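You operate a simulated robot arm through the tools that you are given. There is no shell and no other tool. Be economical: measure what you need, move in short steps, check, and stop when the job is done.

You are at the controls of a simulated robot arm. One attempt, no reset.

JOB
One port on the fill block still owes oil: fill it to 0 ml.
Fine: brown coupler on that port, run the red and the blue charge one at a time, let each finish, then park the coupler.

It is judged by the outcome, as a careful person would: the job done as asked, and still so three seconds after it is handed in. It fails if anything else is knocked over, pushed out of place, dropped, spilled or broken.

ROBOT AND FRAMES
A 6-joint arm with a two-finger parallel gripper, fixed in place. Base frame: the origin is at the foot of the arm, x ahead of it, y to its left, z up; the work surface is at about z = 1009. Units: mm, degrees, N and s.
With the tool pointing down near the work surface it reaches from about 340 to 820 mm from the base axis. Its first joint turns from -166.0 to 166.0 degrees. Payload 3.91 kg.
The TCP is the grasp point between the finger pads, 30 mm short of the fingertips. In the tool frame z runs along the fingers and y along their closing line. The gripper opens to 110 mm. The fingers are 20 mm wide and 10 mm thick; the gripper's body (48 by 112 mm) begins 55 mm behind the TCP.
Orientation is told as [roll, pitch, yaw] about the base's x, y, z axes, in that order, counted from this pose: with the fingers straight down and closing along the base's y, the tool's x points along the base's -x, its y along +y and its z along -z.

CONTROLS
- The arm moves only by the tool move_arm. Its argument "targets" is a list of rows, each a list of 7 numbers: the shift along the base's x, y, z in mm, then the turn, a rotation vector about the base's x, y, z in rad, then the gripper command, from -1 (shut) to 1 (fully open), values between in proportion. In form: [[dx, dy, dz, wx, wy, wz, jaw], ...]. A call has 1 to 10 rows; each row shifts and turns the commanded pose from where the row before left it. Each row takes 0.2 s and may step no farther than 50 mm and 8.6 degrees from the row before; otherwise, or with a gripper value out of range, the whole call is refused. A pose out of reach is approached as far as the arm can. The call stops where the force on the tool passes 50 N (or 10 N more than at its start, if that is more) or the arm is blocked; 0.2 s more then pass. Each finger travels about 45 mm/s and halts on what it meets, pressing with about 22 N; the grip force reading is that of the motor and also rises with nothing between the fingers. The clock runs only during rows and for 0.2 s after the last one: add rows that do not move to give the fingers time. The reply holds the time, the measured pose of the TCP, the force on the tool along the base axes, the opening and the grip force, in the units named above and with some noise, and new pictures: "views" is both (left out), scene, wrist or none.
- Cameras (640 x 400 px; columns grow to the right, rows downward): "scene" is fixed at [218.2, 500.9, 1588.4]; the picture's right is [-0.55, -0.84, 0.00], its down [-0.77, 0.50, -0.40] and it looks along [0.33, -0.22, -0.92] (base axes); focal length 242 px, centre (320, 200). "wrist" rides on the gripper at [77, 7, -114] in the tool frame; the picture's right is [-0.09, 1.00, 0.00], its down [-0.80, -0.07, -0.59] and it looks along [-0.59, -0.05, 0.80] (tool axes); focal length 270 px, centre (320, 200). There is no depth. A picture from a camera that has moved, and an enlarged one, comes with that camera's place and axes in the base frame and with its lens.
- slide_trunk(by): slides the trunk up (or, below 0, down) by that many mm; the arm rides with it, the base frame stays. It gives what a move gives, with no picture.
- zoom(camera, box): a new picture of the part [left, top, right, bottom] of that camera's present view, enlarged. The clock stands still meanwhile.
- close_job(): hands the job in; it is judged then, once.

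Work in short steps. Places have to be worked out from the pictures, the camera data and where the tool is seen: move nearer, look again, correct. Check each grasp and each placing, and mend what went wrong. You have 120 turns and 170 pictures in all, those below and enlarged ones among them. Open the gripper and draw the arm clear of the work before you hand the job in, unless the task says otherwise; then end with one line.

The tools are called after "Call:" by a JSON object that holds its "api" and its "payload". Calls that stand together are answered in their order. move_arm: Moves the arm, as the interface text tells. Its arguments: {"type":"object","properties":{"targets":{"type":"array"},"views":{"type":"string","enum":["both","scene","wrist","none"]}},"required":["targets"]} The other tools are called the same way: slide_trunk (by) slides the trunk up or down; zoom (camera, box) takes an enlarged picture of a part of a camera's view; close_job () hands the job in.

At the start:

```text
time: 0.0
eef_pos: [463.8, 295.7, 1264.0]
orientation: [0.0, 0.0, 0.1]
contact_force: [0.4, 0.8, -1.3]
finger_gap: 109.9
grip_force: 0.0
trunk travel left (down, up): [-575.0, 35.0]
```

scene: 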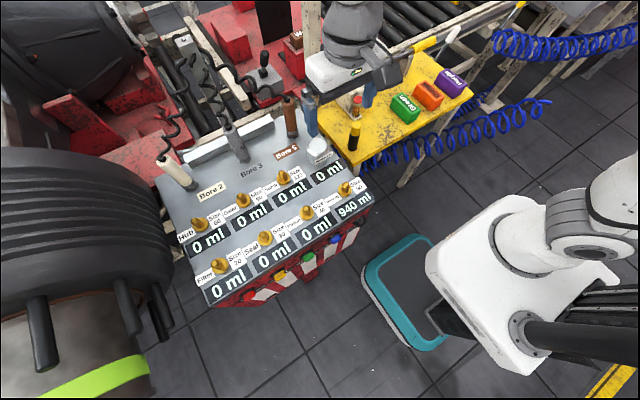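
wrist: 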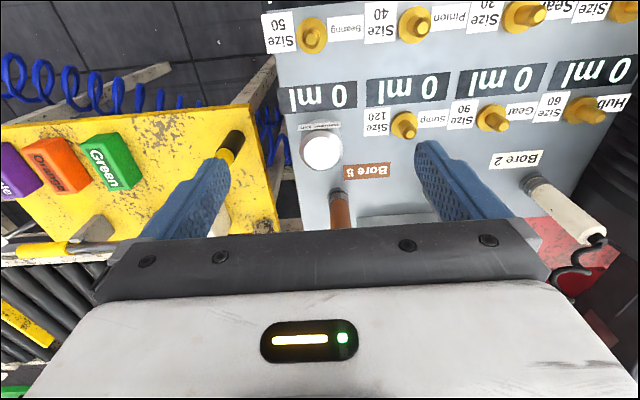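

I'll start by enlarging the fill block, to read the labels, displays and charge buttons.

Call:
{"api": "zoom", "payload": {"camera": "scene", "box": [150, 80, 390, 230]}}

Call:
{"api": "zoom", "payload": {"camera": "scene", "box": [190, 180, 390, 305]}}

Call:
{"api": "zoom", "payload": {"camera": "wrist", "box": [240, 0, 640, 250]}}

```text
2.67 times, centred on (270, 155) of scene
camera zoom: at [218.2, 500.9, 1588.4], right [-0.55, -0.84, 0.0], down [-0.77, 0.5, -0.4], along [0.33, -0.22, -0.92], focal length 646 px, centre (453, 320)
```

zoom: 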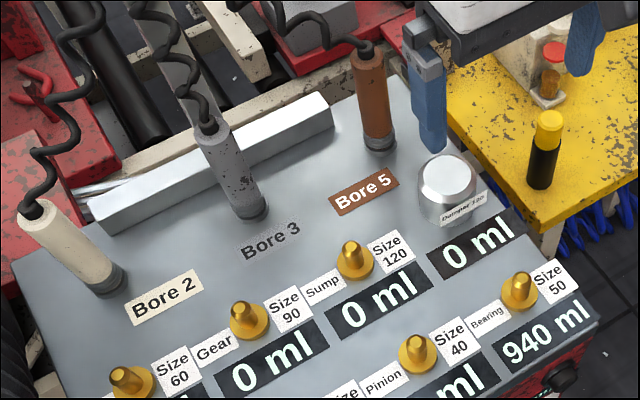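

```text
3.20 times, centred on (290, 242) of scene
camera zoom: at [218.2, 500.9, 1588.4], right [-0.55, -0.84, 0.0], down [-0.77, 0.5, -0.4], along [0.33, -0.22, -0.92], focal length 775 px, centre (416, 64)
```

zoom: 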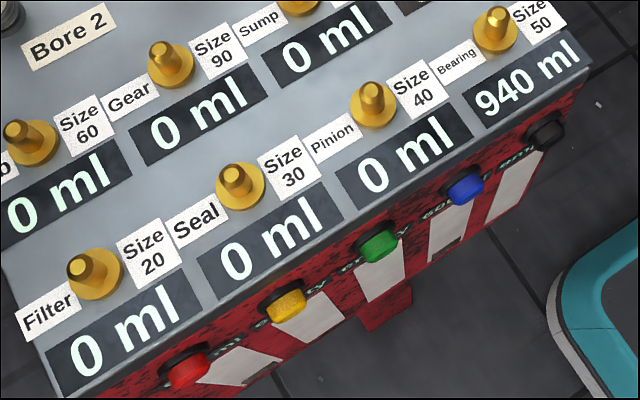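

```text
1.60 times, centred on (440, 125) of wrist
camera zoom: at [386.8, 302.9, 1378.6], right [0.09, 1.0, 0.0], down [0.8, -0.07, 0.59], along [0.59, -0.05, -0.8], focal length 432 px, centre (128, 320)
```

zoom: 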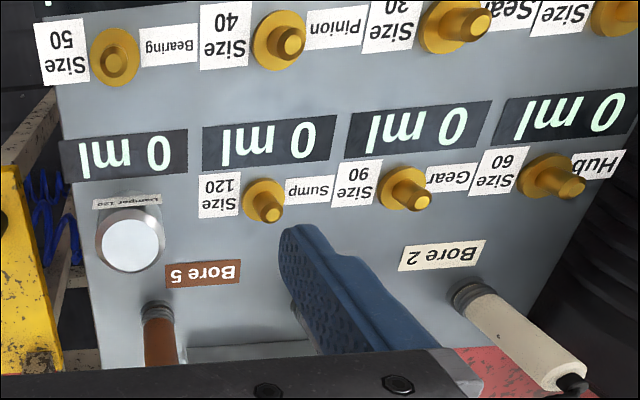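

Only Bearing (Size 50) still shows oil, at 940 ml. Bore 5 (brown) looks like its match. I'll back the gripper away towards the robot and aim the wrist camera at the front face, so I can read the charge buttons.

Call:
{"api": "move_arm", "payload": {"targets": [[-40, 0, 0, 0, 0, 0, 1], [-40, 25, 0, 0, 0, 0, 1], [-40, 35, 0, 0, 0, 0, 1], [-35, 35, -15, 0, 0, 0, 1], [-30, 35, -20, 0, 0, 0, 1], [-10, 30, -35, 0, 0, 0, 1], [0, 20, -40, 0, 0, 0, 1]]}}

```text
refused: row 3 steps farther than a row can; nothing moved
```

Row 3 went over the 50 mm step limit, so I'll send the same move in smaller rows.

Call:
{"api": "move_arm", "payload": {"targets": [[-40, 0, 0, 0, 0, 0, 1], [-35, 25, 0, 0, 0, 0, 1], [-35, 30, 0, 0, 0, 0, 1], [-30, 30, -15, 0, 0, 0, 1], [-30, 30, -20, 0, 0, 0, 1], [-20, 30, -30, 0, 0, 0, 1], [-5, 30, -35, 0, 0, 0, 1]]}}

```text
time: 1.6
eef_pos: [265.3, 474.8, 1164.7]
orientation: [-0.1, 0.0, -0.1]
contact_force: [0.0, 0.8, -0.5]
finger_gap: 110.3
grip_force: 0.1
trunk travel left (down, up): [-575.0, 35.0]
camera wrist: at [188.7, 481.7, 1279.4], right [0.09, 1.0, 0.0], down [0.8, -0.07, 0.59], along [0.59, -0.05, -0.8], focal length 270 px, centre (320, 200)
```

scene: 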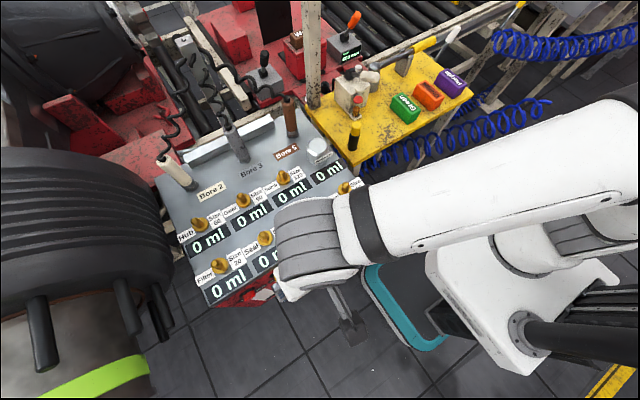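
wrist: 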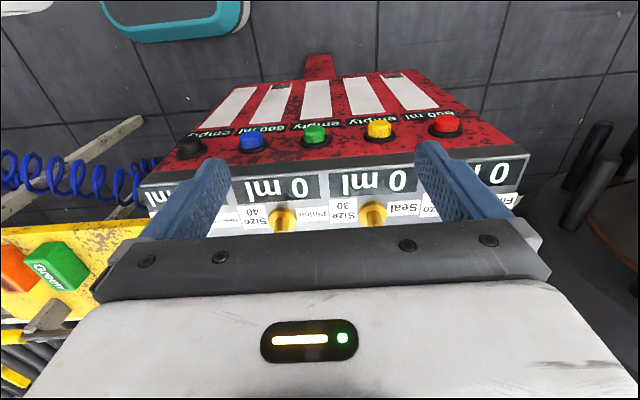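

The charge labels are now in view, so I'll enlarge them.

Call:
{"api": "zoom", "payload": {"camera": "wrist", "box": [160, 50, 320, 150]}}

Call:
{"api": "zoom", "payload": {"camera": "wrist", "box": [320, 50, 480, 150]}}

Call:
{"api": "zoom", "payload": {"camera": "scene", "box": [240, 60, 400, 160]}}

```text
4.00 times, centred on (240, 100) of wrist
camera zoom: at [188.7, 481.7, 1279.4], right [0.09, 1.0, 0.0], down [0.8, -0.07, 0.59], along [0.59, -0.05, -0.8], focal length 1081 px, centre (640, 600)
```

zoom: 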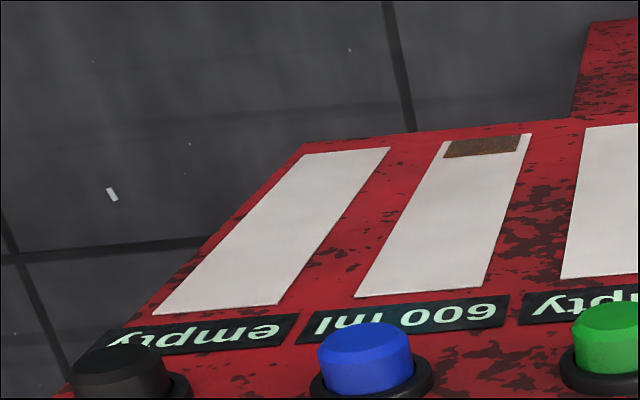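

```text
4.00 times, centred on (400, 100) of wrist
camera zoom: at [188.7, 481.7, 1279.4], right [0.09, 1.0, 0.0], down [0.8, -0.07, 0.59], along [0.59, -0.05, -0.8], focal length 1081 px, centre (0, 600)
```

zoom: 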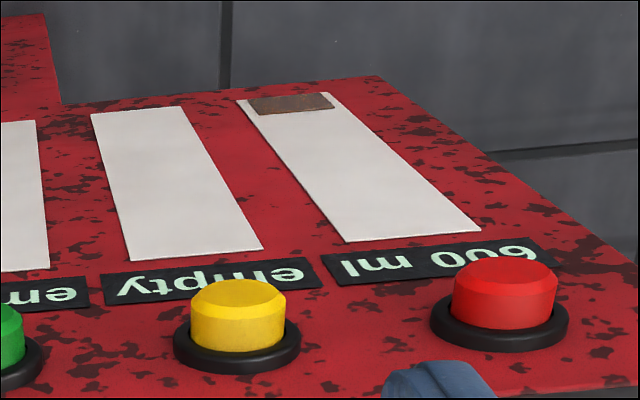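

```text
4.00 times, centred on (320, 110) of scene
camera zoom: at [218.2, 500.9, 1588.4], right [-0.55, -0.84, 0.0], down [-0.77, 0.5, -0.4], along [0.33, -0.22, -0.92], focal length 969 px, centre (320, 560)
```

zoom: 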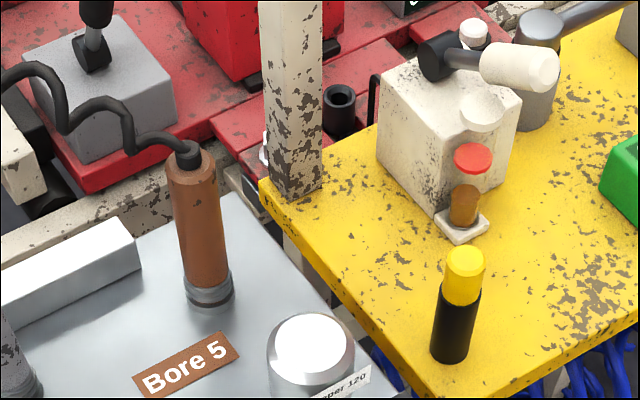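

Red and blue are the only buttons not marked empty. Two charges of 600 ml would overshoot 940, so I'll read those figures closer before trusting them.

Call:
{"api": "zoom", "payload": {"camera": "wrist", "box": [230, 110, 310, 160]}}

Call:
{"api": "zoom", "payload": {"camera": "wrist", "box": [395, 90, 475, 140]}}

```text
8.00 times, centred on (270, 135) of wrist
camera zoom: at [188.7, 481.7, 1279.4], right [0.09, 1.0, 0.0], down [0.8, -0.07, 0.59], along [0.59, -0.05, -0.8], focal length 2162 px, centre (720, 720)
```

zoom: 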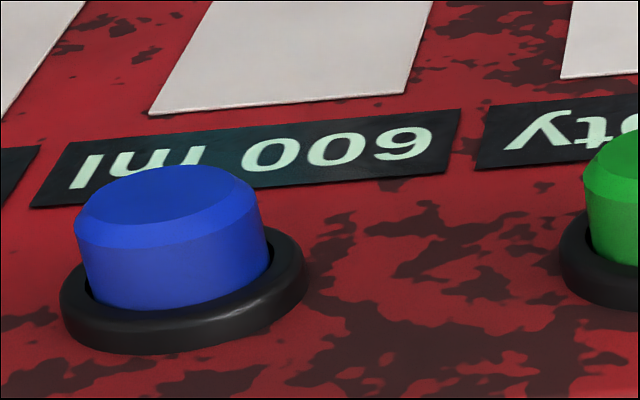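

```text
8.00 times, centred on (435, 115) of wrist
camera zoom: at [188.7, 481.7, 1279.4], right [0.09, 1.0, 0.0], down [0.8, -0.07, 0.59], along [0.59, -0.05, -0.8], focal length 2162 px, centre (-600, 880)
```

zoom: 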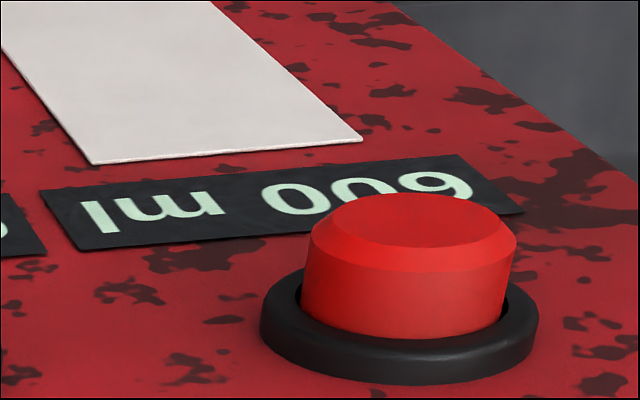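

Both read 600 ml. I'll see what the first charge does before running the second. Next is the coupler: I put it near (642, 317), with its top around z 1145, so I'll move above and short of it and look again.

Call:
{"api": "move_arm", "payload": {"targets": [[10, -5, 40, 0, 0, 0, 1], [20, -10, 40, 0, 0, 0, 1], [33, -16, 25, 0, 0, 0, 0.3], [33, -16, 10, 0, 0, 0, 0.3], [33, -16, 0, 0, 0, 0, 0.3], [33, -16, 0, 0, 0, 0, 0.3], [33, -16, 0, 0, 0, 0, 0.3], [33, -16, 0, 0, 0, 0, 0.3], [33, -16, 0, 0, 0, 0, 0.3], [33, -16, 0, 0, 0, 0, 0.3]]}}

```text
time: 3.8
eef_pos: [565.3, 325.9, 1279.2]
orientation: [-0.1, 0.1, 0.0]
contact_force: [0.2, 0.4, -0.2]
finger_gap: 71.4
grip_force: 0.0
trunk travel left (down, up): [-575.0, 35.0]
camera wrist: at [487.9, 333.3, 1393.9], right [0.09, 1.0, 0.0], down [0.8, -0.07, 0.59], along [0.59, -0.05, -0.8], focal length 270 px, centre (320, 200)
```

scene: 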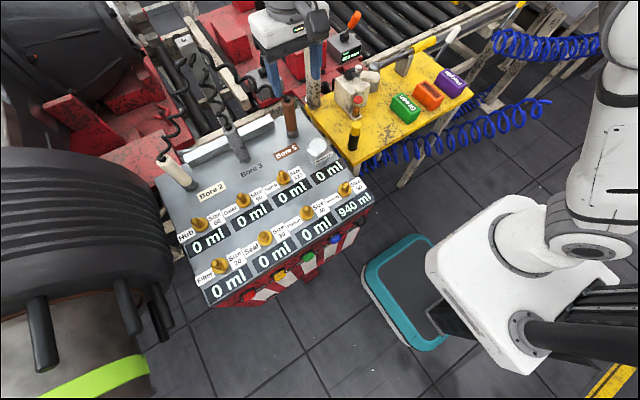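
wrist: 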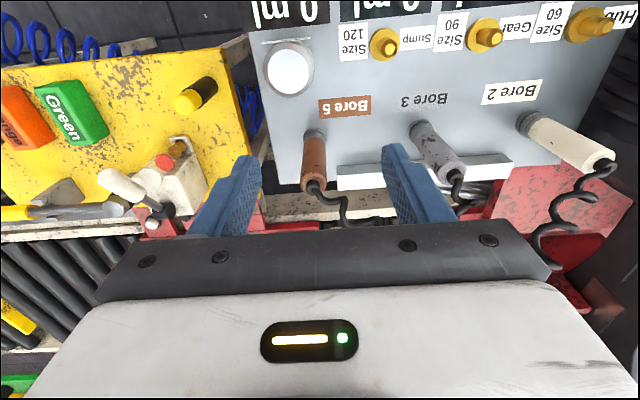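

The coupler is visible ahead of the fingers. I'll enlarge it to get its axis and the way the hose leaves it.

Call:
{"api": "zoom", "payload": {"camera": "wrist", "box": [260, 100, 420, 240]}}

Call:
{"api": "zoom", "payload": {"camera": "scene", "box": [240, 60, 360, 160]}}

```text
2.86 times, centred on (340, 170) of wrist
camera zoom: at [487.9, 333.3, 1393.9], right [0.09, 1.0, 0.0], down [0.8, -0.07, 0.59], along [0.59, -0.05, -0.8], focal length 772 px, centre (263, 286)
```

zoom: 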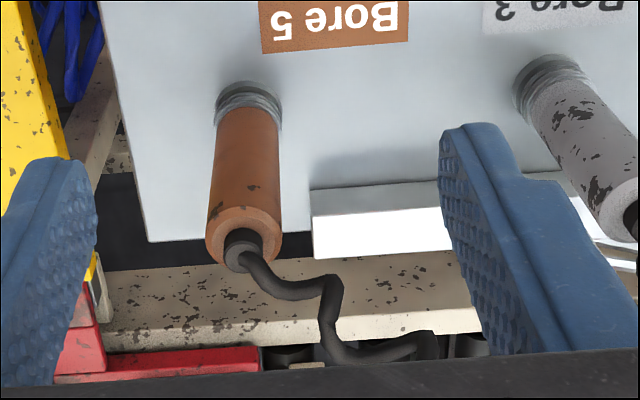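

```text
4.00 times, centred on (300, 110) of scene
camera zoom: at [218.2, 500.9, 1588.4], right [-0.55, -0.84, 0.0], down [-0.77, 0.5, -0.4], along [0.33, -0.22, -0.92], focal length 969 px, centre (400, 560)
```

zoom: 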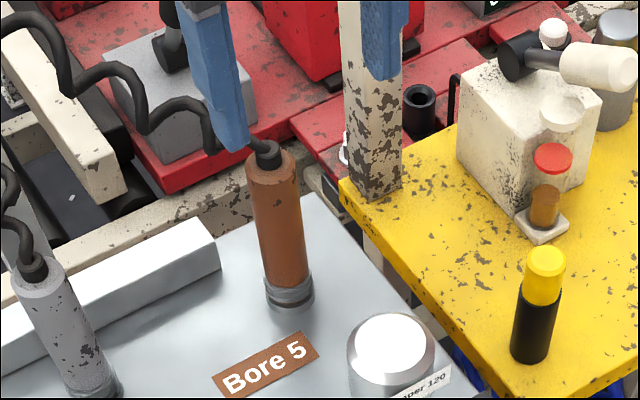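

I make the axis about (650, 313), diameter about 28 mm, top about 1137. The hose leaves towards +x+y, so I'll yaw 40° to close across it and hover above.

Call:
{"api": "move_arm", "payload": {"targets": [[17, -2, 0, 0, 0, 0.14, 0.2], [17, -3, 0, 0, 0, 0.14, 0.2], [17, -2, 0, 0, 0, 0.14, 0.2], [17, -3, -20, 0, 0, 0.14, 0.2], [17, -3, -25, 0, 0, 0.14, 0.2], [0, 0, 0, 0, 0, 0, 0.2]]}}

```text
time: 5.2
eef_pos: [648.4, 315.2, 1233.4]
orientation: [0.0, 0.1, 40.1]
contact_force: [-0.6, -0.4, -0.4]
finger_gap: 66.1
grip_force: 0.1
trunk travel left (down, up): [-575.0, 35.0]
camera wrist: at [586.0, 270.6, 1348.1], right [-0.57, 0.82, 0.0], down [0.66, 0.46, 0.59], along [0.49, 0.34, -0.8], focal length 270 px, centre (320, 200)
```

scene: 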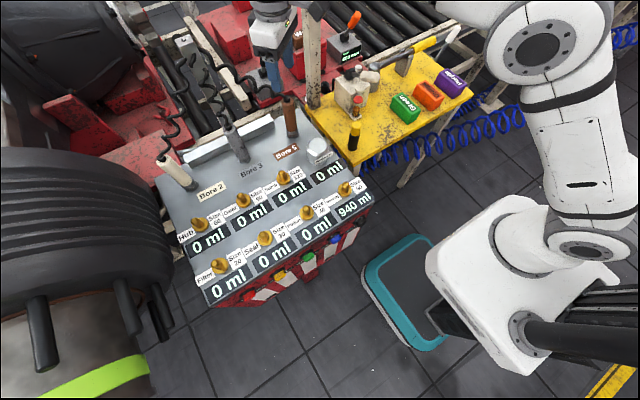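
wrist: 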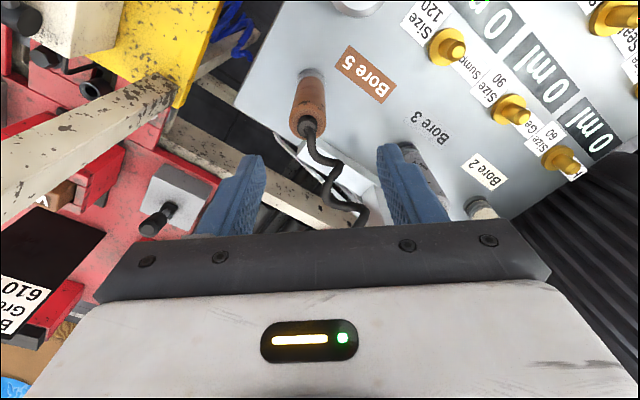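

I'll enlarge this view to refine the axis position.

Call:
{"api": "zoom", "payload": {"camera": "wrist", "box": [250, 50, 410, 150]}}

Call:
{"api": "zoom", "payload": {"camera": "scene", "box": [240, 40, 340, 140]}}

```text
4.00 times, centred on (330, 100) of wrist
camera zoom: at [586.0, 270.6, 1348.1], right [-0.57, 0.82, 0.0], down [0.66, 0.46, 0.59], along [0.49, 0.34, -0.8], focal length 1081 px, centre (280, 600)
```

zoom: 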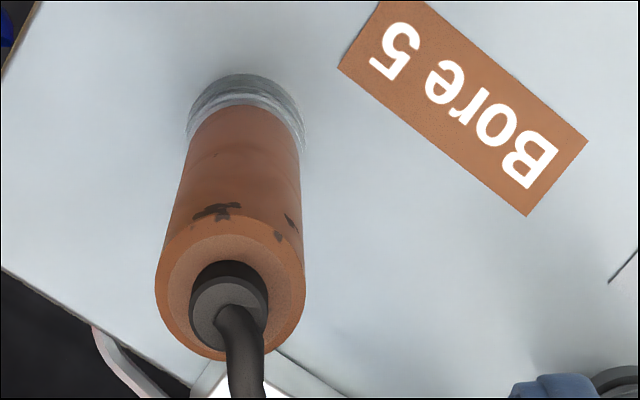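

```text
4.00 times, centred on (290, 90) of scene
camera zoom: at [218.2, 500.9, 1588.4], right [-0.55, -0.84, 0.0], down [-0.77, 0.5, -0.4], along [0.33, -0.22, -0.92], focal length 969 px, centre (440, 640)
```

zoom: 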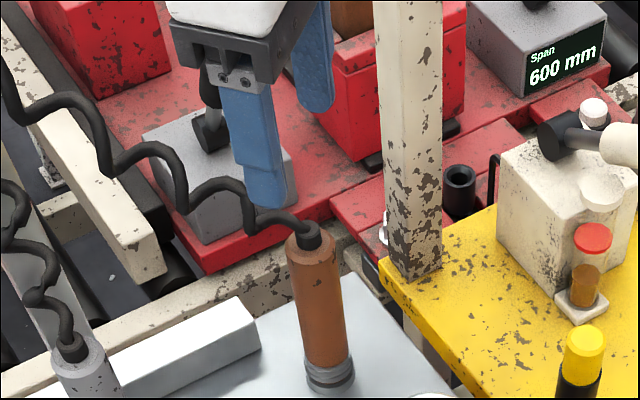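

The coupler sits about 10 mm towards the tool's -y side. I'll correct by (+5, -7) and go down partway.

Call:
{"api": "move_arm", "payload": {"targets": [[5, -7, 0, 0, 0, 0, 0.2], [0, 0, -25, 0, 0, 0, 0.2], [0, 0, -30, 0, 0, 0, 0.2], [0, 0, 0, 0, 0, 0, 0.2]]}}

Call:
{"api": "zoom", "payload": {"camera": "scene", "box": [240, 40, 340, 140]}}

```text
time: 6.2
eef_pos: [653.5, 307.8, 1179.6]
orientation: [0.1, 0.0, 40.2]
contact_force: [0.7, 0.7, -0.2]
finger_gap: 66.0
grip_force: 0.0
trunk travel left (down, up): [-575.0, 35.0]
camera wrist: at [590.2, 263.6, 1295.7], right [-0.57, 0.82, 0.0], down [0.66, 0.46, 0.59], along [0.49, 0.34, -0.8], focal length 270 px, centre (320, 200)
```

scene: 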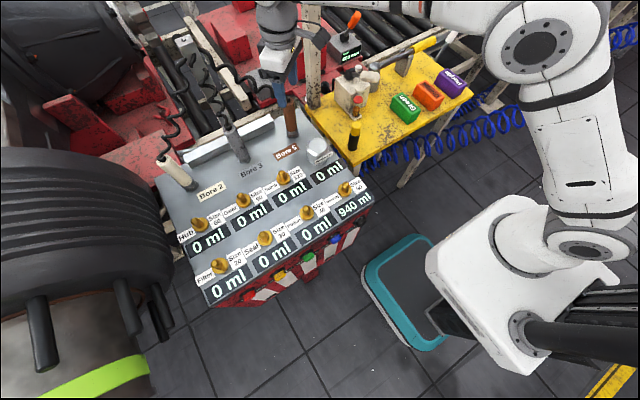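
wrist: 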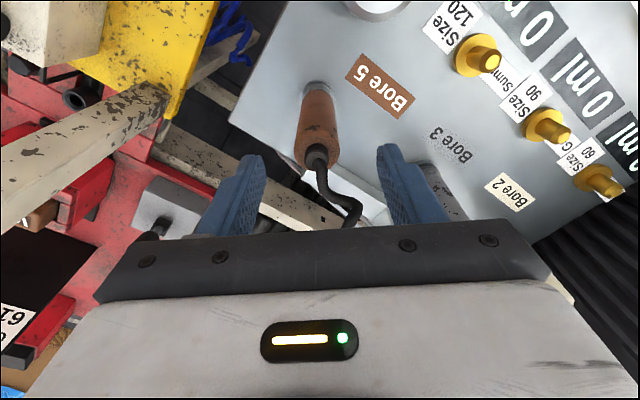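

```text
4.00 times, centred on (290, 90) of scene
camera zoom: at [218.2, 500.9, 1588.4], right [-0.55, -0.84, 0.0], down [-0.77, 0.5, -0.4], along [0.33, -0.22, -0.92], focal length 969 px, centre (440, 640)
```

zoom: 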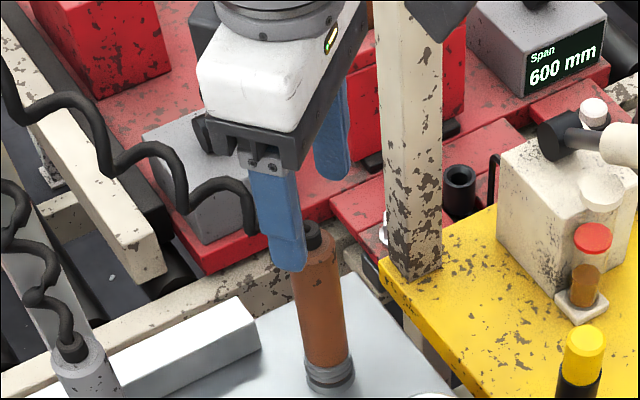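

The coupler is nearly centred between the fingers. I'll trim slightly and go down to the grip height, about z 1118.

Call:
{"api": "move_arm", "payload": {"targets": [[-2, -3, 0, 0, 0, 0, 0.2], [0, 0, -20, 0, 0, 0, 0.2], [0, 0, -20, 0, 0, 0, 0.2], [0, 0, -22, 0, 0, 0, 0.2], [0, 0, 0, 0, 0, 0, 0.2]]}}

Call:
{"api": "zoom", "payload": {"camera": "scene", "box": [240, 40, 340, 140]}}

Call:
{"api": "zoom", "payload": {"camera": "wrist", "box": [220, 80, 420, 240]}}

```text
time: 7.4
eef_pos: [651.0, 305.1, 1120.9]
orientation: [-0.1, 0.0, 40.1]
contact_force: [-0.8, 0.4, 0.9]
finger_gap: 65.8
grip_force: 0.1
trunk travel left (down, up): [-575.0, 35.0]
camera wrist: at [587.9, 261.3, 1234.3], right [-0.57, 0.82, 0.0], down [0.66, 0.46, 0.59], along [0.49, 0.34, -0.8], focal length 270 px, centre (320, 200)
```

scene: 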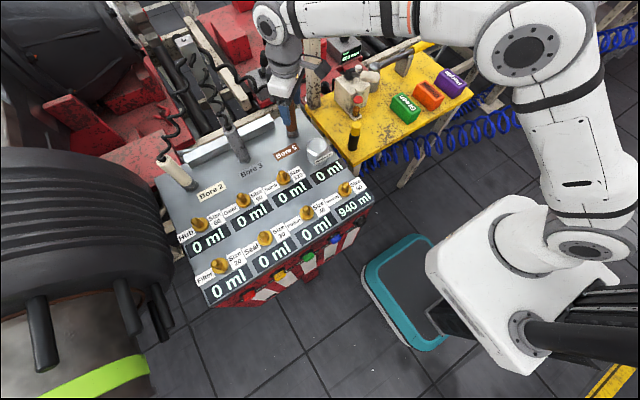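
wrist: 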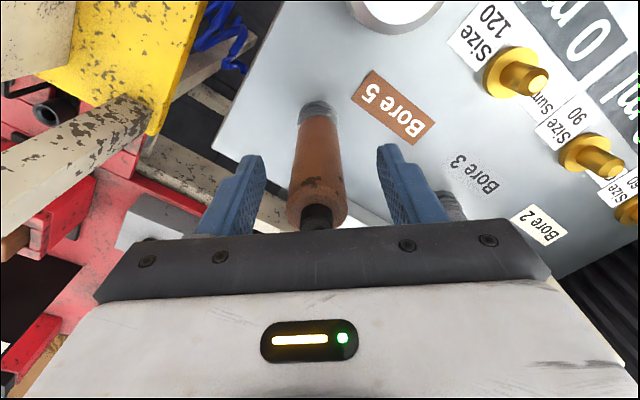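

```text
4.00 times, centred on (290, 90) of scene
camera zoom: at [218.2, 500.9, 1588.4], right [-0.55, -0.84, 0.0], down [-0.77, 0.5, -0.4], along [0.33, -0.22, -0.92], focal length 969 px, centre (440, 640)
```

zoom: 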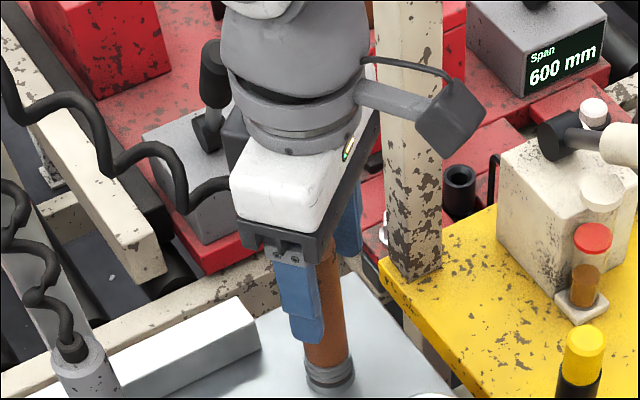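

```text
2.50 times, centred on (320, 160) of wrist
camera zoom: at [587.9, 261.3, 1234.3], right [-0.57, 0.82, 0.0], down [0.66, 0.46, 0.59], along [0.49, 0.34, -0.8], focal length 676 px, centre (320, 300)
```

zoom: 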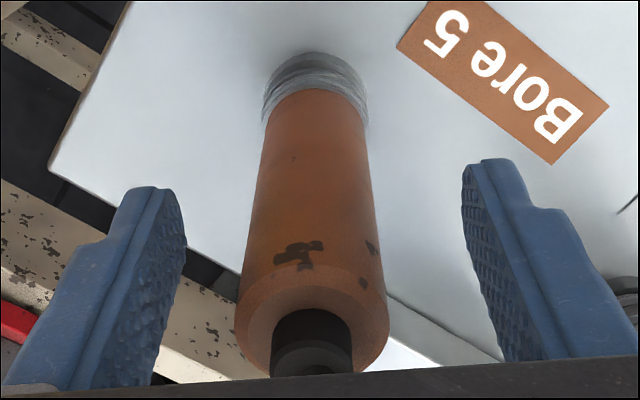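

The coupler is centred with its top about 16 mm above the TCP. I'll close the jaws now.

Call:
{"api": "move_arm", "payload": {"targets": [[0, 0, 0, 0, 0, 0, -1], [0, 0, 0, 0, 0, 0, -1], [0, 0, 0, 0, 0, 0, -1], [0, 0, 0, 0, 0, 0, -1], [0, 0, 0, 0, 0, 0, -1]], "views": "wrist"}}

```text
time: 8.6
eef_pos: [652.7, 303.0, 1119.9]
orientation: [0.0, 0.0, 40.0]
contact_force: [8.5, -9.5, 2.1]
finger_gap: 30.8
grip_force: 22.0
trunk travel left (down, up): [-575.0, 35.0]
camera wrist: at [589.5, 259.4, 1234.4], right [-0.57, 0.82, 0.0], down [0.66, 0.46, 0.59], along [0.49, 0.34, -0.8], focal length 270 px, centre (320, 200)
```

wrist: 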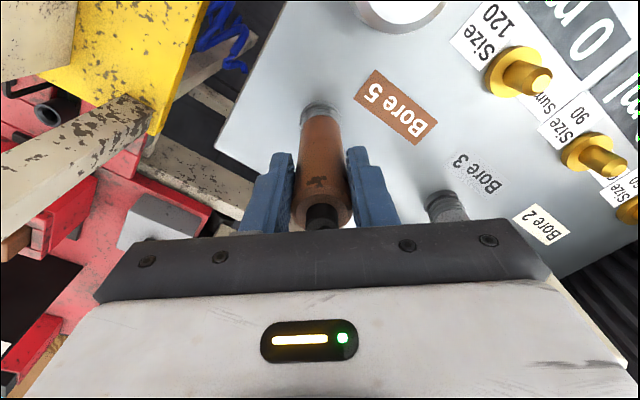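

It's gripped at 30.8 mm, with some side load because I'm slightly off centre. I'll ease towards +x -y to relieve that, then lift a little.

Call:
{"api": "move_arm", "payload": {"targets": [[1.5, -2, 0, 0, 0, 0, -1], [0, 0, 0, 0, 0, 0, -1]], "views": "none"}}

```text
time: 9.2
eef_pos: [652.4, 303.0, 1119.9]
orientation: [0.1, 0.0, 40.1]
contact_force: [6.3, -1.6, 10.3]
finger_gap: 30.8
grip_force: 22.2
trunk travel left (down, up): [-575.0, 35.0]
```

The TCP now settles at about (652.5, 303.0, 1119.9), which I'll keep as the parking pose. Lifting straight up.

Call:
{"api": "move_arm", "payload": {"targets": [[0, 0, 4, 0, 0, 0, -1], [0, 0, 8, 0, 0, 0, -1], [0, 0, 12, 0, 0, 0, -1], [0, 0, 15, 0, 0, 0, -1], [0, 0, 0, 0, 0, 0, -1]]}}

Call:
{"api": "zoom", "payload": {"camera": "wrist", "box": [220, 60, 420, 240]}}

Call:
{"api": "zoom", "payload": {"camera": "scene", "box": [230, 40, 350, 160]}}

```text
time: 10.4
eef_pos: [653.6, 302.5, 1155.9]
orientation: [0.0, 0.0, 40.1]
contact_force: [0.7, 0.1, -1.8]
finger_gap: 30.9
grip_force: 21.9
trunk travel left (down, up): [-575.0, 35.0]
camera wrist: at [589.7, 258.4, 1271.4], right [-0.57, 0.82, 0.0], down [0.66, 0.46, 0.59], along [0.49, 0.34, -0.8], focal length 270 px, centre (320, 200)
```

scene: 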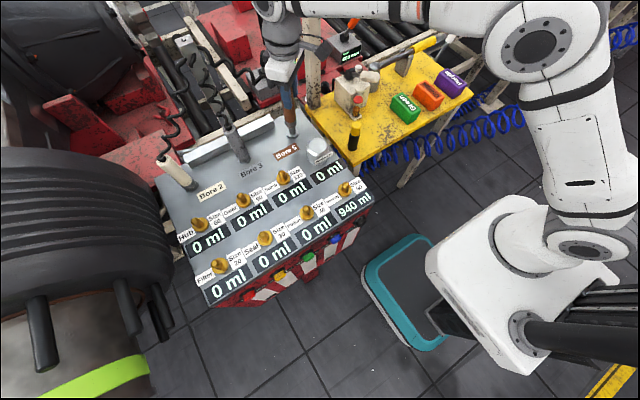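
wrist: 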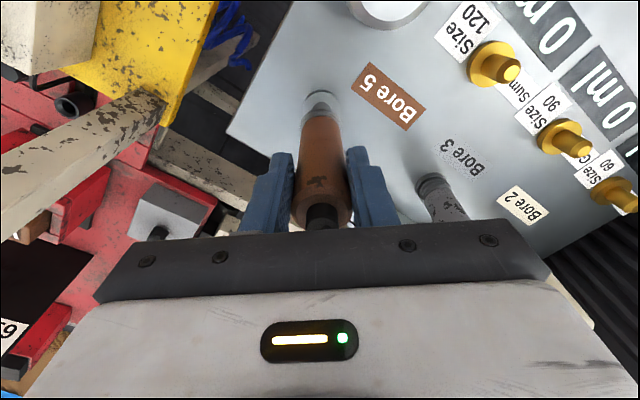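

```text
2.22 times, centred on (320, 150) of wrist
camera zoom: at [589.7, 258.4, 1271.4], right [-0.57, 0.82, 0.0], down [0.66, 0.46, 0.59], along [0.49, 0.34, -0.8], focal length 601 px, centre (320, 311)
```

zoom: 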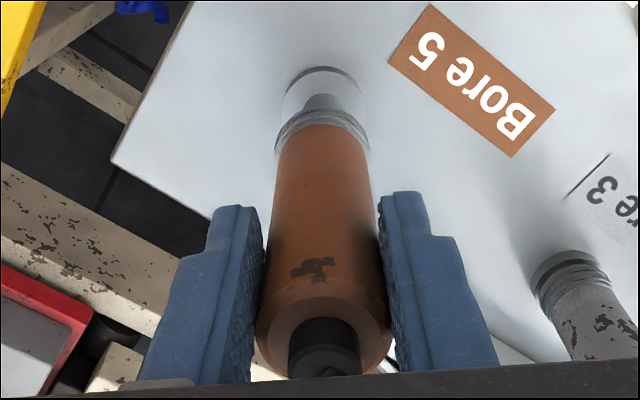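

```text
3.33 times, centred on (290, 100) of scene
camera zoom: at [218.2, 500.9, 1588.4], right [-0.55, -0.84, 0.0], down [-0.77, 0.5, -0.4], along [0.33, -0.22, -0.92], focal length 807 px, centre (420, 533)
```

zoom: 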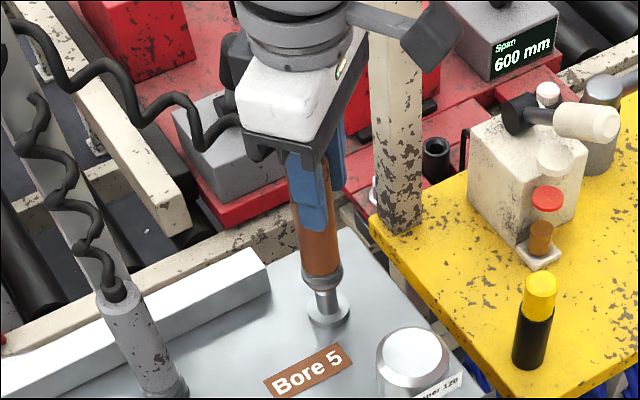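

The coupler came cleanly off its pin. I'll lift it further and carry it towards the Bearing port.

Call:
{"api": "move_arm", "payload": {"targets": [[0, 0, 25, 0, 0, 0, -1], [0, 0, 25, 0, 0, 0, -1], [-30, 0, 0, 0, 0, 0, -1], [-35, -2, 0, 0, 0, 0, -1], [-35, -2, 0, 0, 0, 0, -1], [-35, -2, 0, 0, 0, 0, -1], [-30, -2, 0, 0, 0, 0, -1], [0, 0, 0, 0, 0, 0, -1]]}}

```text
time: 12.2
eef_pos: [485.8, 295.1, 1203.2]
orientation: [0.0, 0.1, 40.1]
contact_force: [0.5, 1.1, -0.2]
finger_gap: 30.9
grip_force: 22.4
trunk travel left (down, up): [-575.0, 35.0]
camera wrist: at [423.1, 250.8, 1318.0], right [-0.57, 0.82, 0.0], down [0.66, 0.46, 0.59], along [0.49, 0.34, -0.8], focal length 270 px, centre (320, 200)
```

scene: 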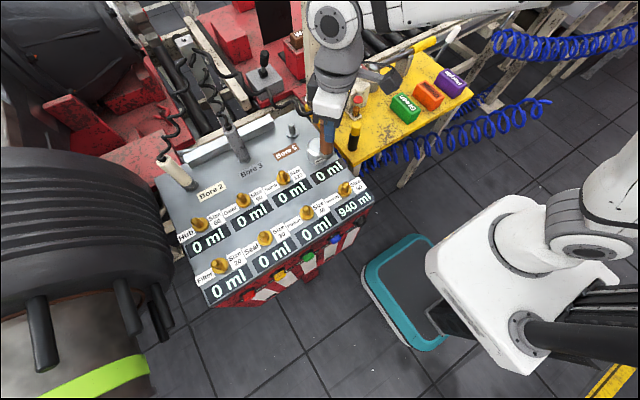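
wrist: 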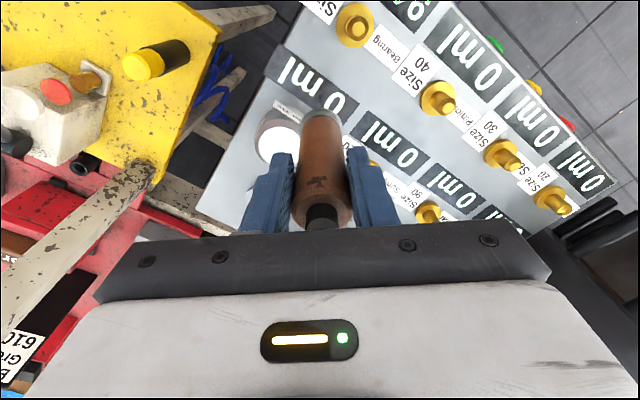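

The Bearing port shows at about (420, 290). I'll bring the coupler over it, staying high.

Call:
{"api": "move_arm", "payload": {"targets": [[-33, -2, 0, 0, 0, 0, -1], [-33, -3, 0, 0, 0, 0, -1], [0, 0, -20, 0, 0, 0, -1], [0, 0, 0, 0, 0, 0, -1]]}}

Call:
{"api": "zoom", "payload": {"camera": "wrist", "box": [220, 40, 420, 200]}}

Call:
{"api": "zoom", "payload": {"camera": "scene", "box": [290, 120, 410, 220]}}

```text
time: 13.2
eef_pos: [421.4, 289.5, 1185.8]
orientation: [0.0, -0.1, 40.1]
contact_force: [0.7, 1.0, -1.4]
finger_gap: 30.8
grip_force: 21.9
trunk travel left (down, up): [-575.0, 35.0]
camera wrist: at [357.2, 244.6, 1300.0], right [-0.57, 0.82, 0.0], down [0.66, 0.46, 0.59], along [0.49, 0.34, -0.8], focal length 270 px, centre (320, 200)
```

scene: 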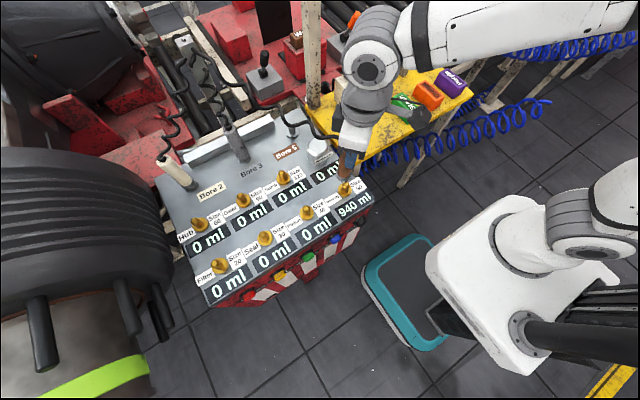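
wrist: 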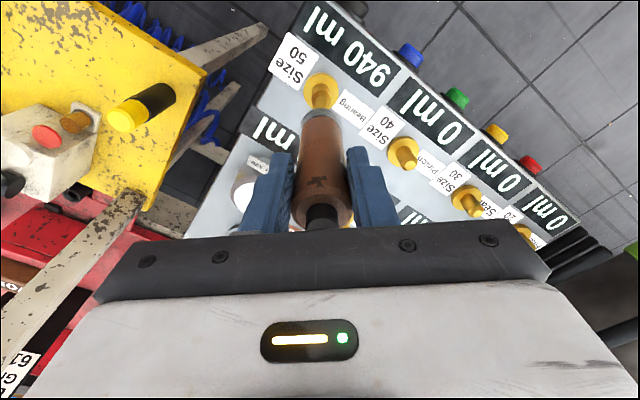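

```text
2.50 times, centred on (320, 120) of wrist
camera zoom: at [357.2, 244.6, 1300.0], right [-0.57, 0.82, 0.0], down [0.66, 0.46, 0.59], along [0.49, 0.34, -0.8], focal length 676 px, centre (320, 400)
```

zoom: 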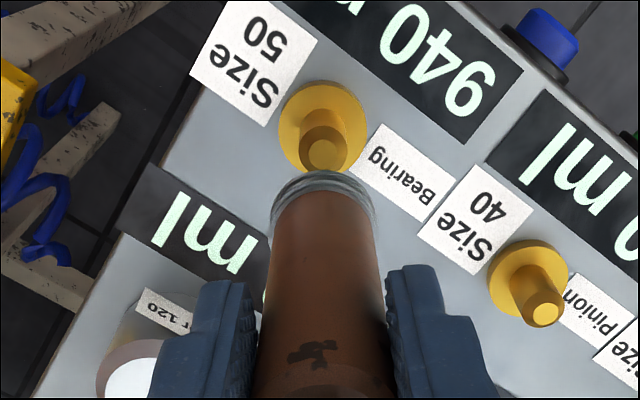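

```text
4.00 times, centred on (350, 170) of scene
camera zoom: at [218.2, 500.9, 1588.4], right [-0.55, -0.84, 0.0], down [-0.77, 0.5, -0.4], along [0.33, -0.22, -0.92], focal length 969 px, centre (200, 320)
```

zoom: 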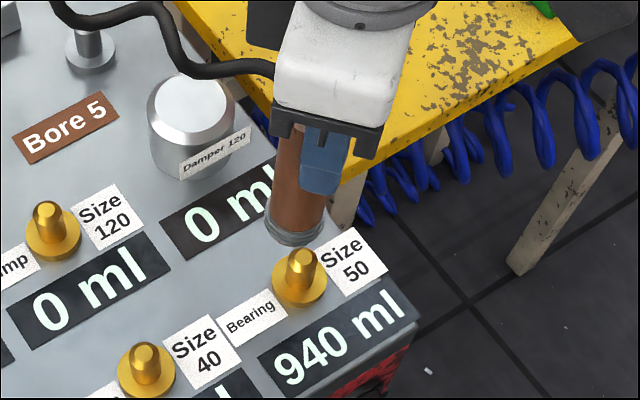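

Laterally I'm aligned, and the port is about 4 mm towards the tool's +x. I'll shift by (-3, -2.5), drop to just above the tip, and check again.

Call:
{"api": "move_arm", "payload": {"targets": [[-3, -2.5, 0, 0, 0, 0, -1], [0, 0, -15, 0, 0, 0, -1], [0, 0, -12, 0, 0, 0, -1], [0, 0, 0, 0, 0, 0, -1]], "views": "none"}}

Call:
{"api": "zoom", "payload": {"camera": "wrist", "box": [240, 50, 400, 150]}}

Call:
{"api": "zoom", "payload": {"camera": "scene", "box": [310, 140, 390, 210]}}

```text
time: 14.2
eef_pos: [419.2, 286.5, 1157.9]
orientation: [0.0, 0.0, 40.1]
contact_force: [0.1, -0.1, -1.7]
finger_gap: 30.7
grip_force: 21.7
trunk travel left (down, up): [-575.0, 35.0]
```

```text
4.00 times, centred on (320, 100) of wrist
camera zoom: at [355.7, 242.8, 1273.2], right [-0.57, 0.82, 0.0], down [0.66, 0.46, 0.59], along [0.49, 0.34, -0.8], focal length 1081 px, centre (320, 600)
```

zoom: 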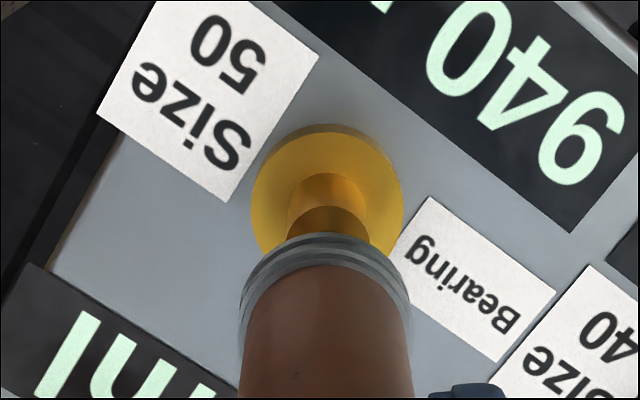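

```text
5.71 times, centred on (350, 175) of scene
camera zoom: at [218.2, 500.9, 1588.4], right [-0.55, -0.84, 0.0], down [-0.77, 0.5, -0.4], along [0.33, -0.22, -0.92], focal length 1384 px, centre (149, 343)
```

zoom: 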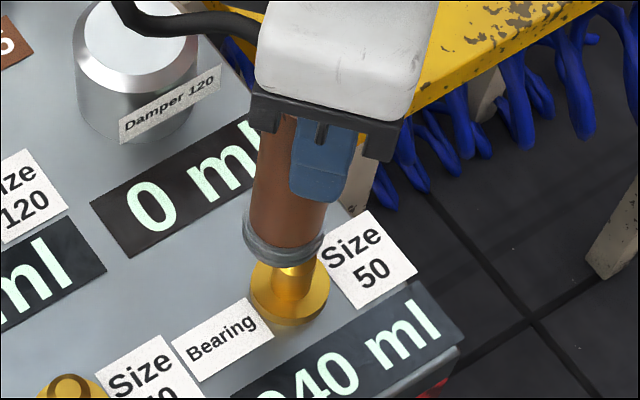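

Compared with the view at the same height over the parking pin, this port still sits about 7 mm towards tool +x, and the scene camera agrees. I'll raise slightly, shift by (-5.5, -4.5) and look again.

Call:
{"api": "move_arm", "payload": {"targets": [[0, 0, 8, 0, 0, 0, -1], [-5.5, -4.5, 0, 0, 0, 0, -1], [0, 0, -8, 0, 0, 0, -1], [0, 0, 0, 0, 0, 0, -1]], "views": "none"}}

Call:
{"api": "zoom", "payload": {"camera": "wrist", "box": [240, 50, 400, 150]}}

Call:
{"api": "zoom", "payload": {"camera": "scene", "box": [310, 140, 390, 210]}}

```text
time: 15.2
eef_pos: [415.5, 283.3, 1158.3]
orientation: [0.0, -0.1, 40.1]
contact_force: [-0.1, 0.4, -0.4]
finger_gap: 30.6
grip_force: 21.9
trunk travel left (down, up): [-575.0, 35.0]
```

```text
4.00 times, centred on (320, 100) of wrist
camera zoom: at [350.6, 238.6, 1272.9], right [-0.57, 0.82, 0.0], down [0.66, 0.46, 0.59], along [0.49, 0.34, -0.8], focal length 1081 px, centre (320, 600)
```

zoom: 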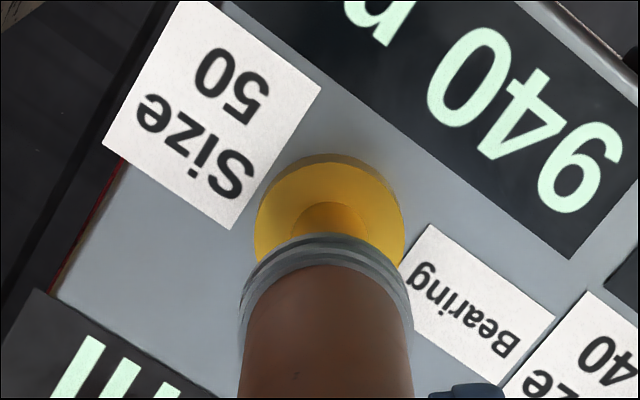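

```text
5.71 times, centred on (350, 175) of scene
camera zoom: at [218.2, 500.9, 1588.4], right [-0.55, -0.84, 0.0], down [-0.77, 0.5, -0.4], along [0.33, -0.22, -0.92], focal length 1384 px, centre (149, 343)
```

zoom: 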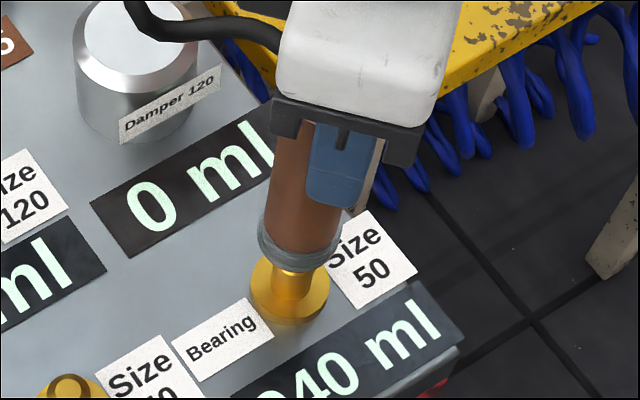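

The port now sits under the coupler as the pin did over the park. I'll lower gently and watch the force.

Call:
{"api": "move_arm", "payload": {"targets": [[0, 0, -5, 0, 0, 0, -1], [0, 0, -5, 0, 0, 0, -1], [0, 0, -5, 0, 0, 0, -1], [0, 0, -4, 0, 0, 0, -1], [0, 0, -4, 0, 0, 0, -1], [0, 0, 0, 0, 0, 0, -1]], "views": "none"}}

Call:
{"api": "zoom", "payload": {"camera": "scene", "box": [310, 140, 390, 210]}}

```text
time: 16.6
eef_pos: [413.9, 283.7, 1135.8]
orientation: [0.0, 0.0, 40.0]
contact_force: [0.1, 0.7, -0.5]
finger_gap: 30.9
grip_force: 21.9
trunk travel left (down, up): [-575.0, 35.0]
```

```text
5.71 times, centred on (350, 175) of scene
camera zoom: at [218.2, 500.9, 1588.4], right [-0.55, -0.84, 0.0], down [-0.77, 0.5, -0.4], along [0.33, -0.22, -0.92], focal length 1384 px, centre (149, 343)
```

zoom: 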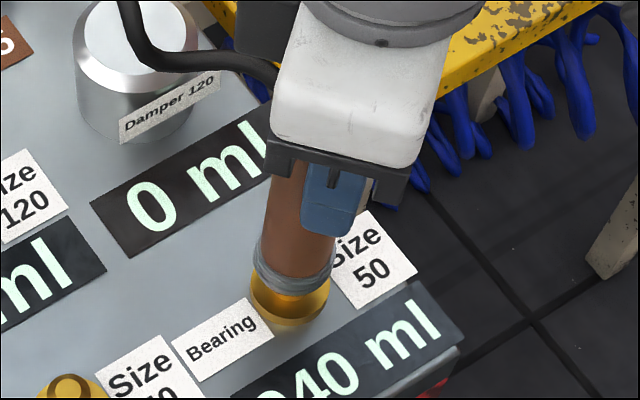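

The coupler is sliding over the stem with no force. I'll lower it slowly to seat.

Call:
{"api": "move_arm", "payload": {"targets": [[0, 0, -4, 0, 0, 0, -1], [0, 0, -4, 0, 0, 0, -1], [0, 0, -3, 0, 0, 0, -1], [0, 0, -2, 0, 0, 0, -1], [0, 0, 0, 0, 0, 0, -1]], "views": "none"}}

Call:
{"api": "zoom", "payload": {"camera": "scene", "box": [310, 140, 390, 210]}}

```text
time: 17.8
eef_pos: [412.9, 282.7, 1122.1]
orientation: [0.1, 0.0, 40.1]
contact_force: [0.6, 0.6, -0.8]
finger_gap: 30.7
grip_force: 21.9
trunk travel left (down, up): [-575.0, 35.0]
```

```text
5.71 times, centred on (350, 175) of scene
camera zoom: at [218.2, 500.9, 1588.4], right [-0.55, -0.84, 0.0], down [-0.77, 0.5, -0.4], along [0.33, -0.22, -0.92], focal length 1384 px, centre (149, 343)
```

zoom: 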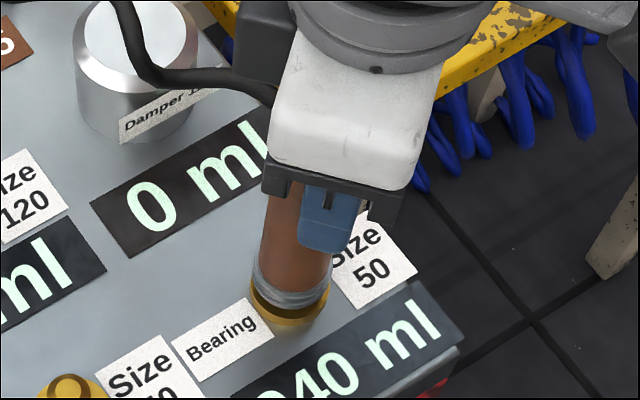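

Nearly seated, with a sliver of flange still visible under the collar. I'll continue down in small steps.

Call:
{"api": "move_arm", "payload": {"targets": [[0, 0, -2, 0, 0, 0, -1], [0, 0, -2, 0, 0, 0, -1], [0, 0, -2, 0, 0, 0, -1], [0, 0, 0, 0, 0, 0, -1]], "views": "none"}}

Call:
{"api": "zoom", "payload": {"camera": "scene", "box": [310, 140, 390, 210]}}

```text
time: 18.8
eef_pos: [412.1, 283.7, 1118.4]
orientation: [0.0, -0.1, 40.1]
contact_force: [1.2, 3.3, 16.4]
finger_gap: 31.1
grip_force: 21.7
trunk travel left (down, up): [-575.0, 35.0]
```

```text
5.71 times, centred on (350, 175) of scene
camera zoom: at [218.2, 500.9, 1588.4], right [-0.55, -0.84, 0.0], down [-0.77, 0.5, -0.4], along [0.33, -0.22, -0.92], focal length 1384 px, centre (149, 343)
```

zoom: 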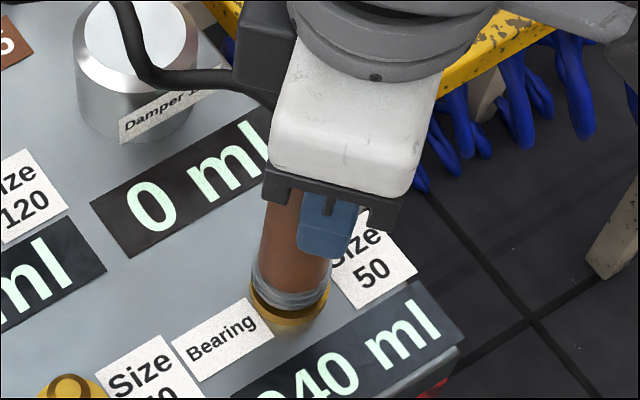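

It's seated, with 16 N upward at z 1118.4, almost the same height as when parked. I'll open the jaws and check that the coupler stays put.

Call:
{"api": "move_arm", "payload": {"targets": [[0, 0, 1, 0, 0, 0, 0.2], [0, 0, 0, 0, 0, 0, 0.2], [0, 0, 0, 0, 0, 0, 0.2], [0, 0, 0, 0, 0, 0, 0.2]]}}

```text
time: 19.8
eef_pos: [413.2, 280.8, 1118.9]
orientation: [0.1, 0.0, 40.2]
contact_force: [-0.6, -0.6, -0.5]
finger_gap: 66.0
grip_force: 0.0
trunk travel left (down, up): [-575.0, 35.0]
camera wrist: at [349.8, 238.5, 1233.6], right [-0.57, 0.82, 0.0], down [0.66, 0.46, 0.59], along [0.49, 0.34, -0.8], focal length 270 px, centre (320, 200)
```

scene: 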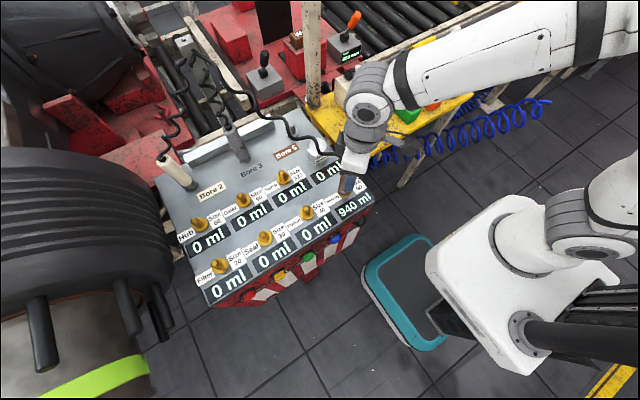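
wrist: 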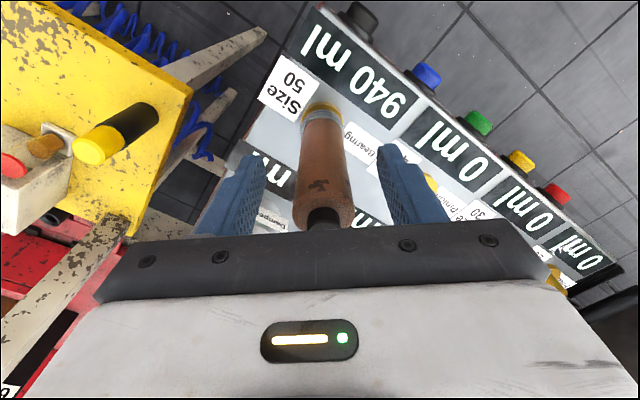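

The coupler stands on the port. I'll rise straight up clear of it and the hose.

Call:
{"api": "move_arm", "payload": {"targets": [[0, 0, 20, 0, 0, 0, 0.2], [0, 0, 30, 0, 0, 0, 0.2], [0, 0, 35, 0, 0, 0, 0.2], [0, 0, 35, 0, 0, 0, 0.2], [0, 0, 0, 0, 0, 0, 0.2]]}}

Call:
{"api": "zoom", "payload": {"camera": "scene", "box": [300, 120, 400, 220]}}

Call:
{"api": "zoom", "payload": {"camera": "wrist", "box": [240, 40, 480, 190]}}

```text
time: 21.0
eef_pos: [415.7, 284.0, 1238.0]
orientation: [-0.1, 0.0, 40.1]
contact_force: [1.1, 0.3, 0.5]
finger_gap: 65.8
grip_force: 0.1
trunk travel left (down, up): [-575.0, 35.0]
camera wrist: at [351.8, 238.2, 1352.3], right [-0.57, 0.82, 0.0], down [0.66, 0.46, 0.59], along [0.49, 0.34, -0.8], focal length 270 px, centre (320, 200)
```

scene: 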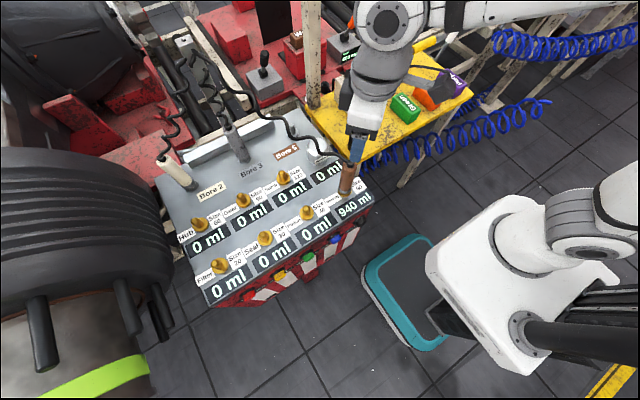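
wrist: 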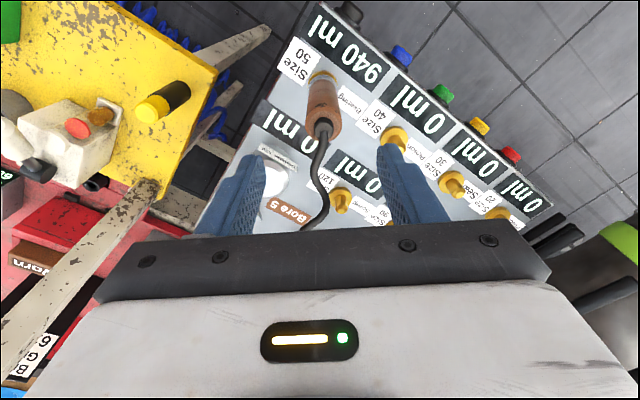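

```text
4.00 times, centred on (350, 170) of scene
camera zoom: at [218.2, 500.9, 1588.4], right [-0.55, -0.84, 0.0], down [-0.77, 0.5, -0.4], along [0.33, -0.22, -0.92], focal length 969 px, centre (200, 320)
```

zoom: 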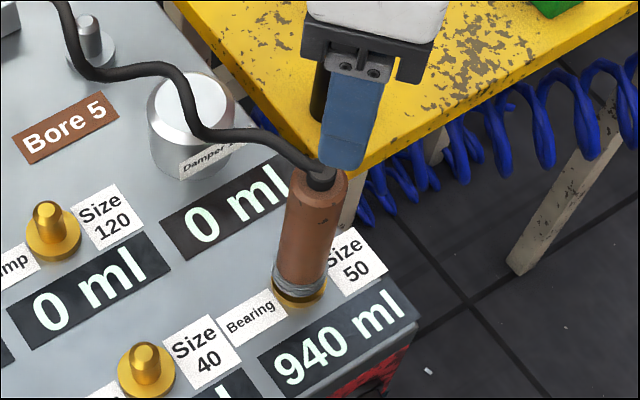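

```text
2.67 times, centred on (360, 115) of wrist
camera zoom: at [351.8, 238.2, 1352.3], right [-0.57, 0.82, 0.0], down [0.66, 0.46, 0.59], along [0.49, 0.34, -0.8], focal length 721 px, centre (213, 427)
```

zoom: 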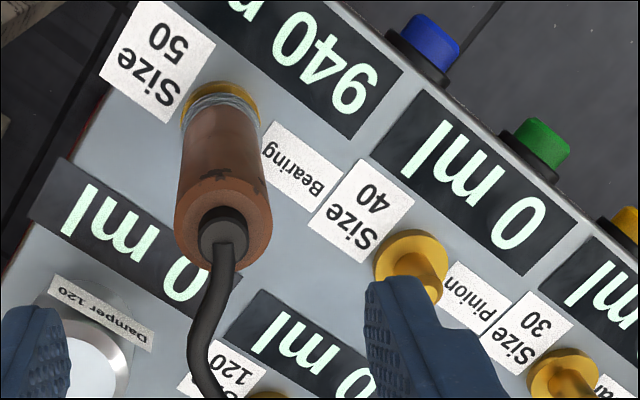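

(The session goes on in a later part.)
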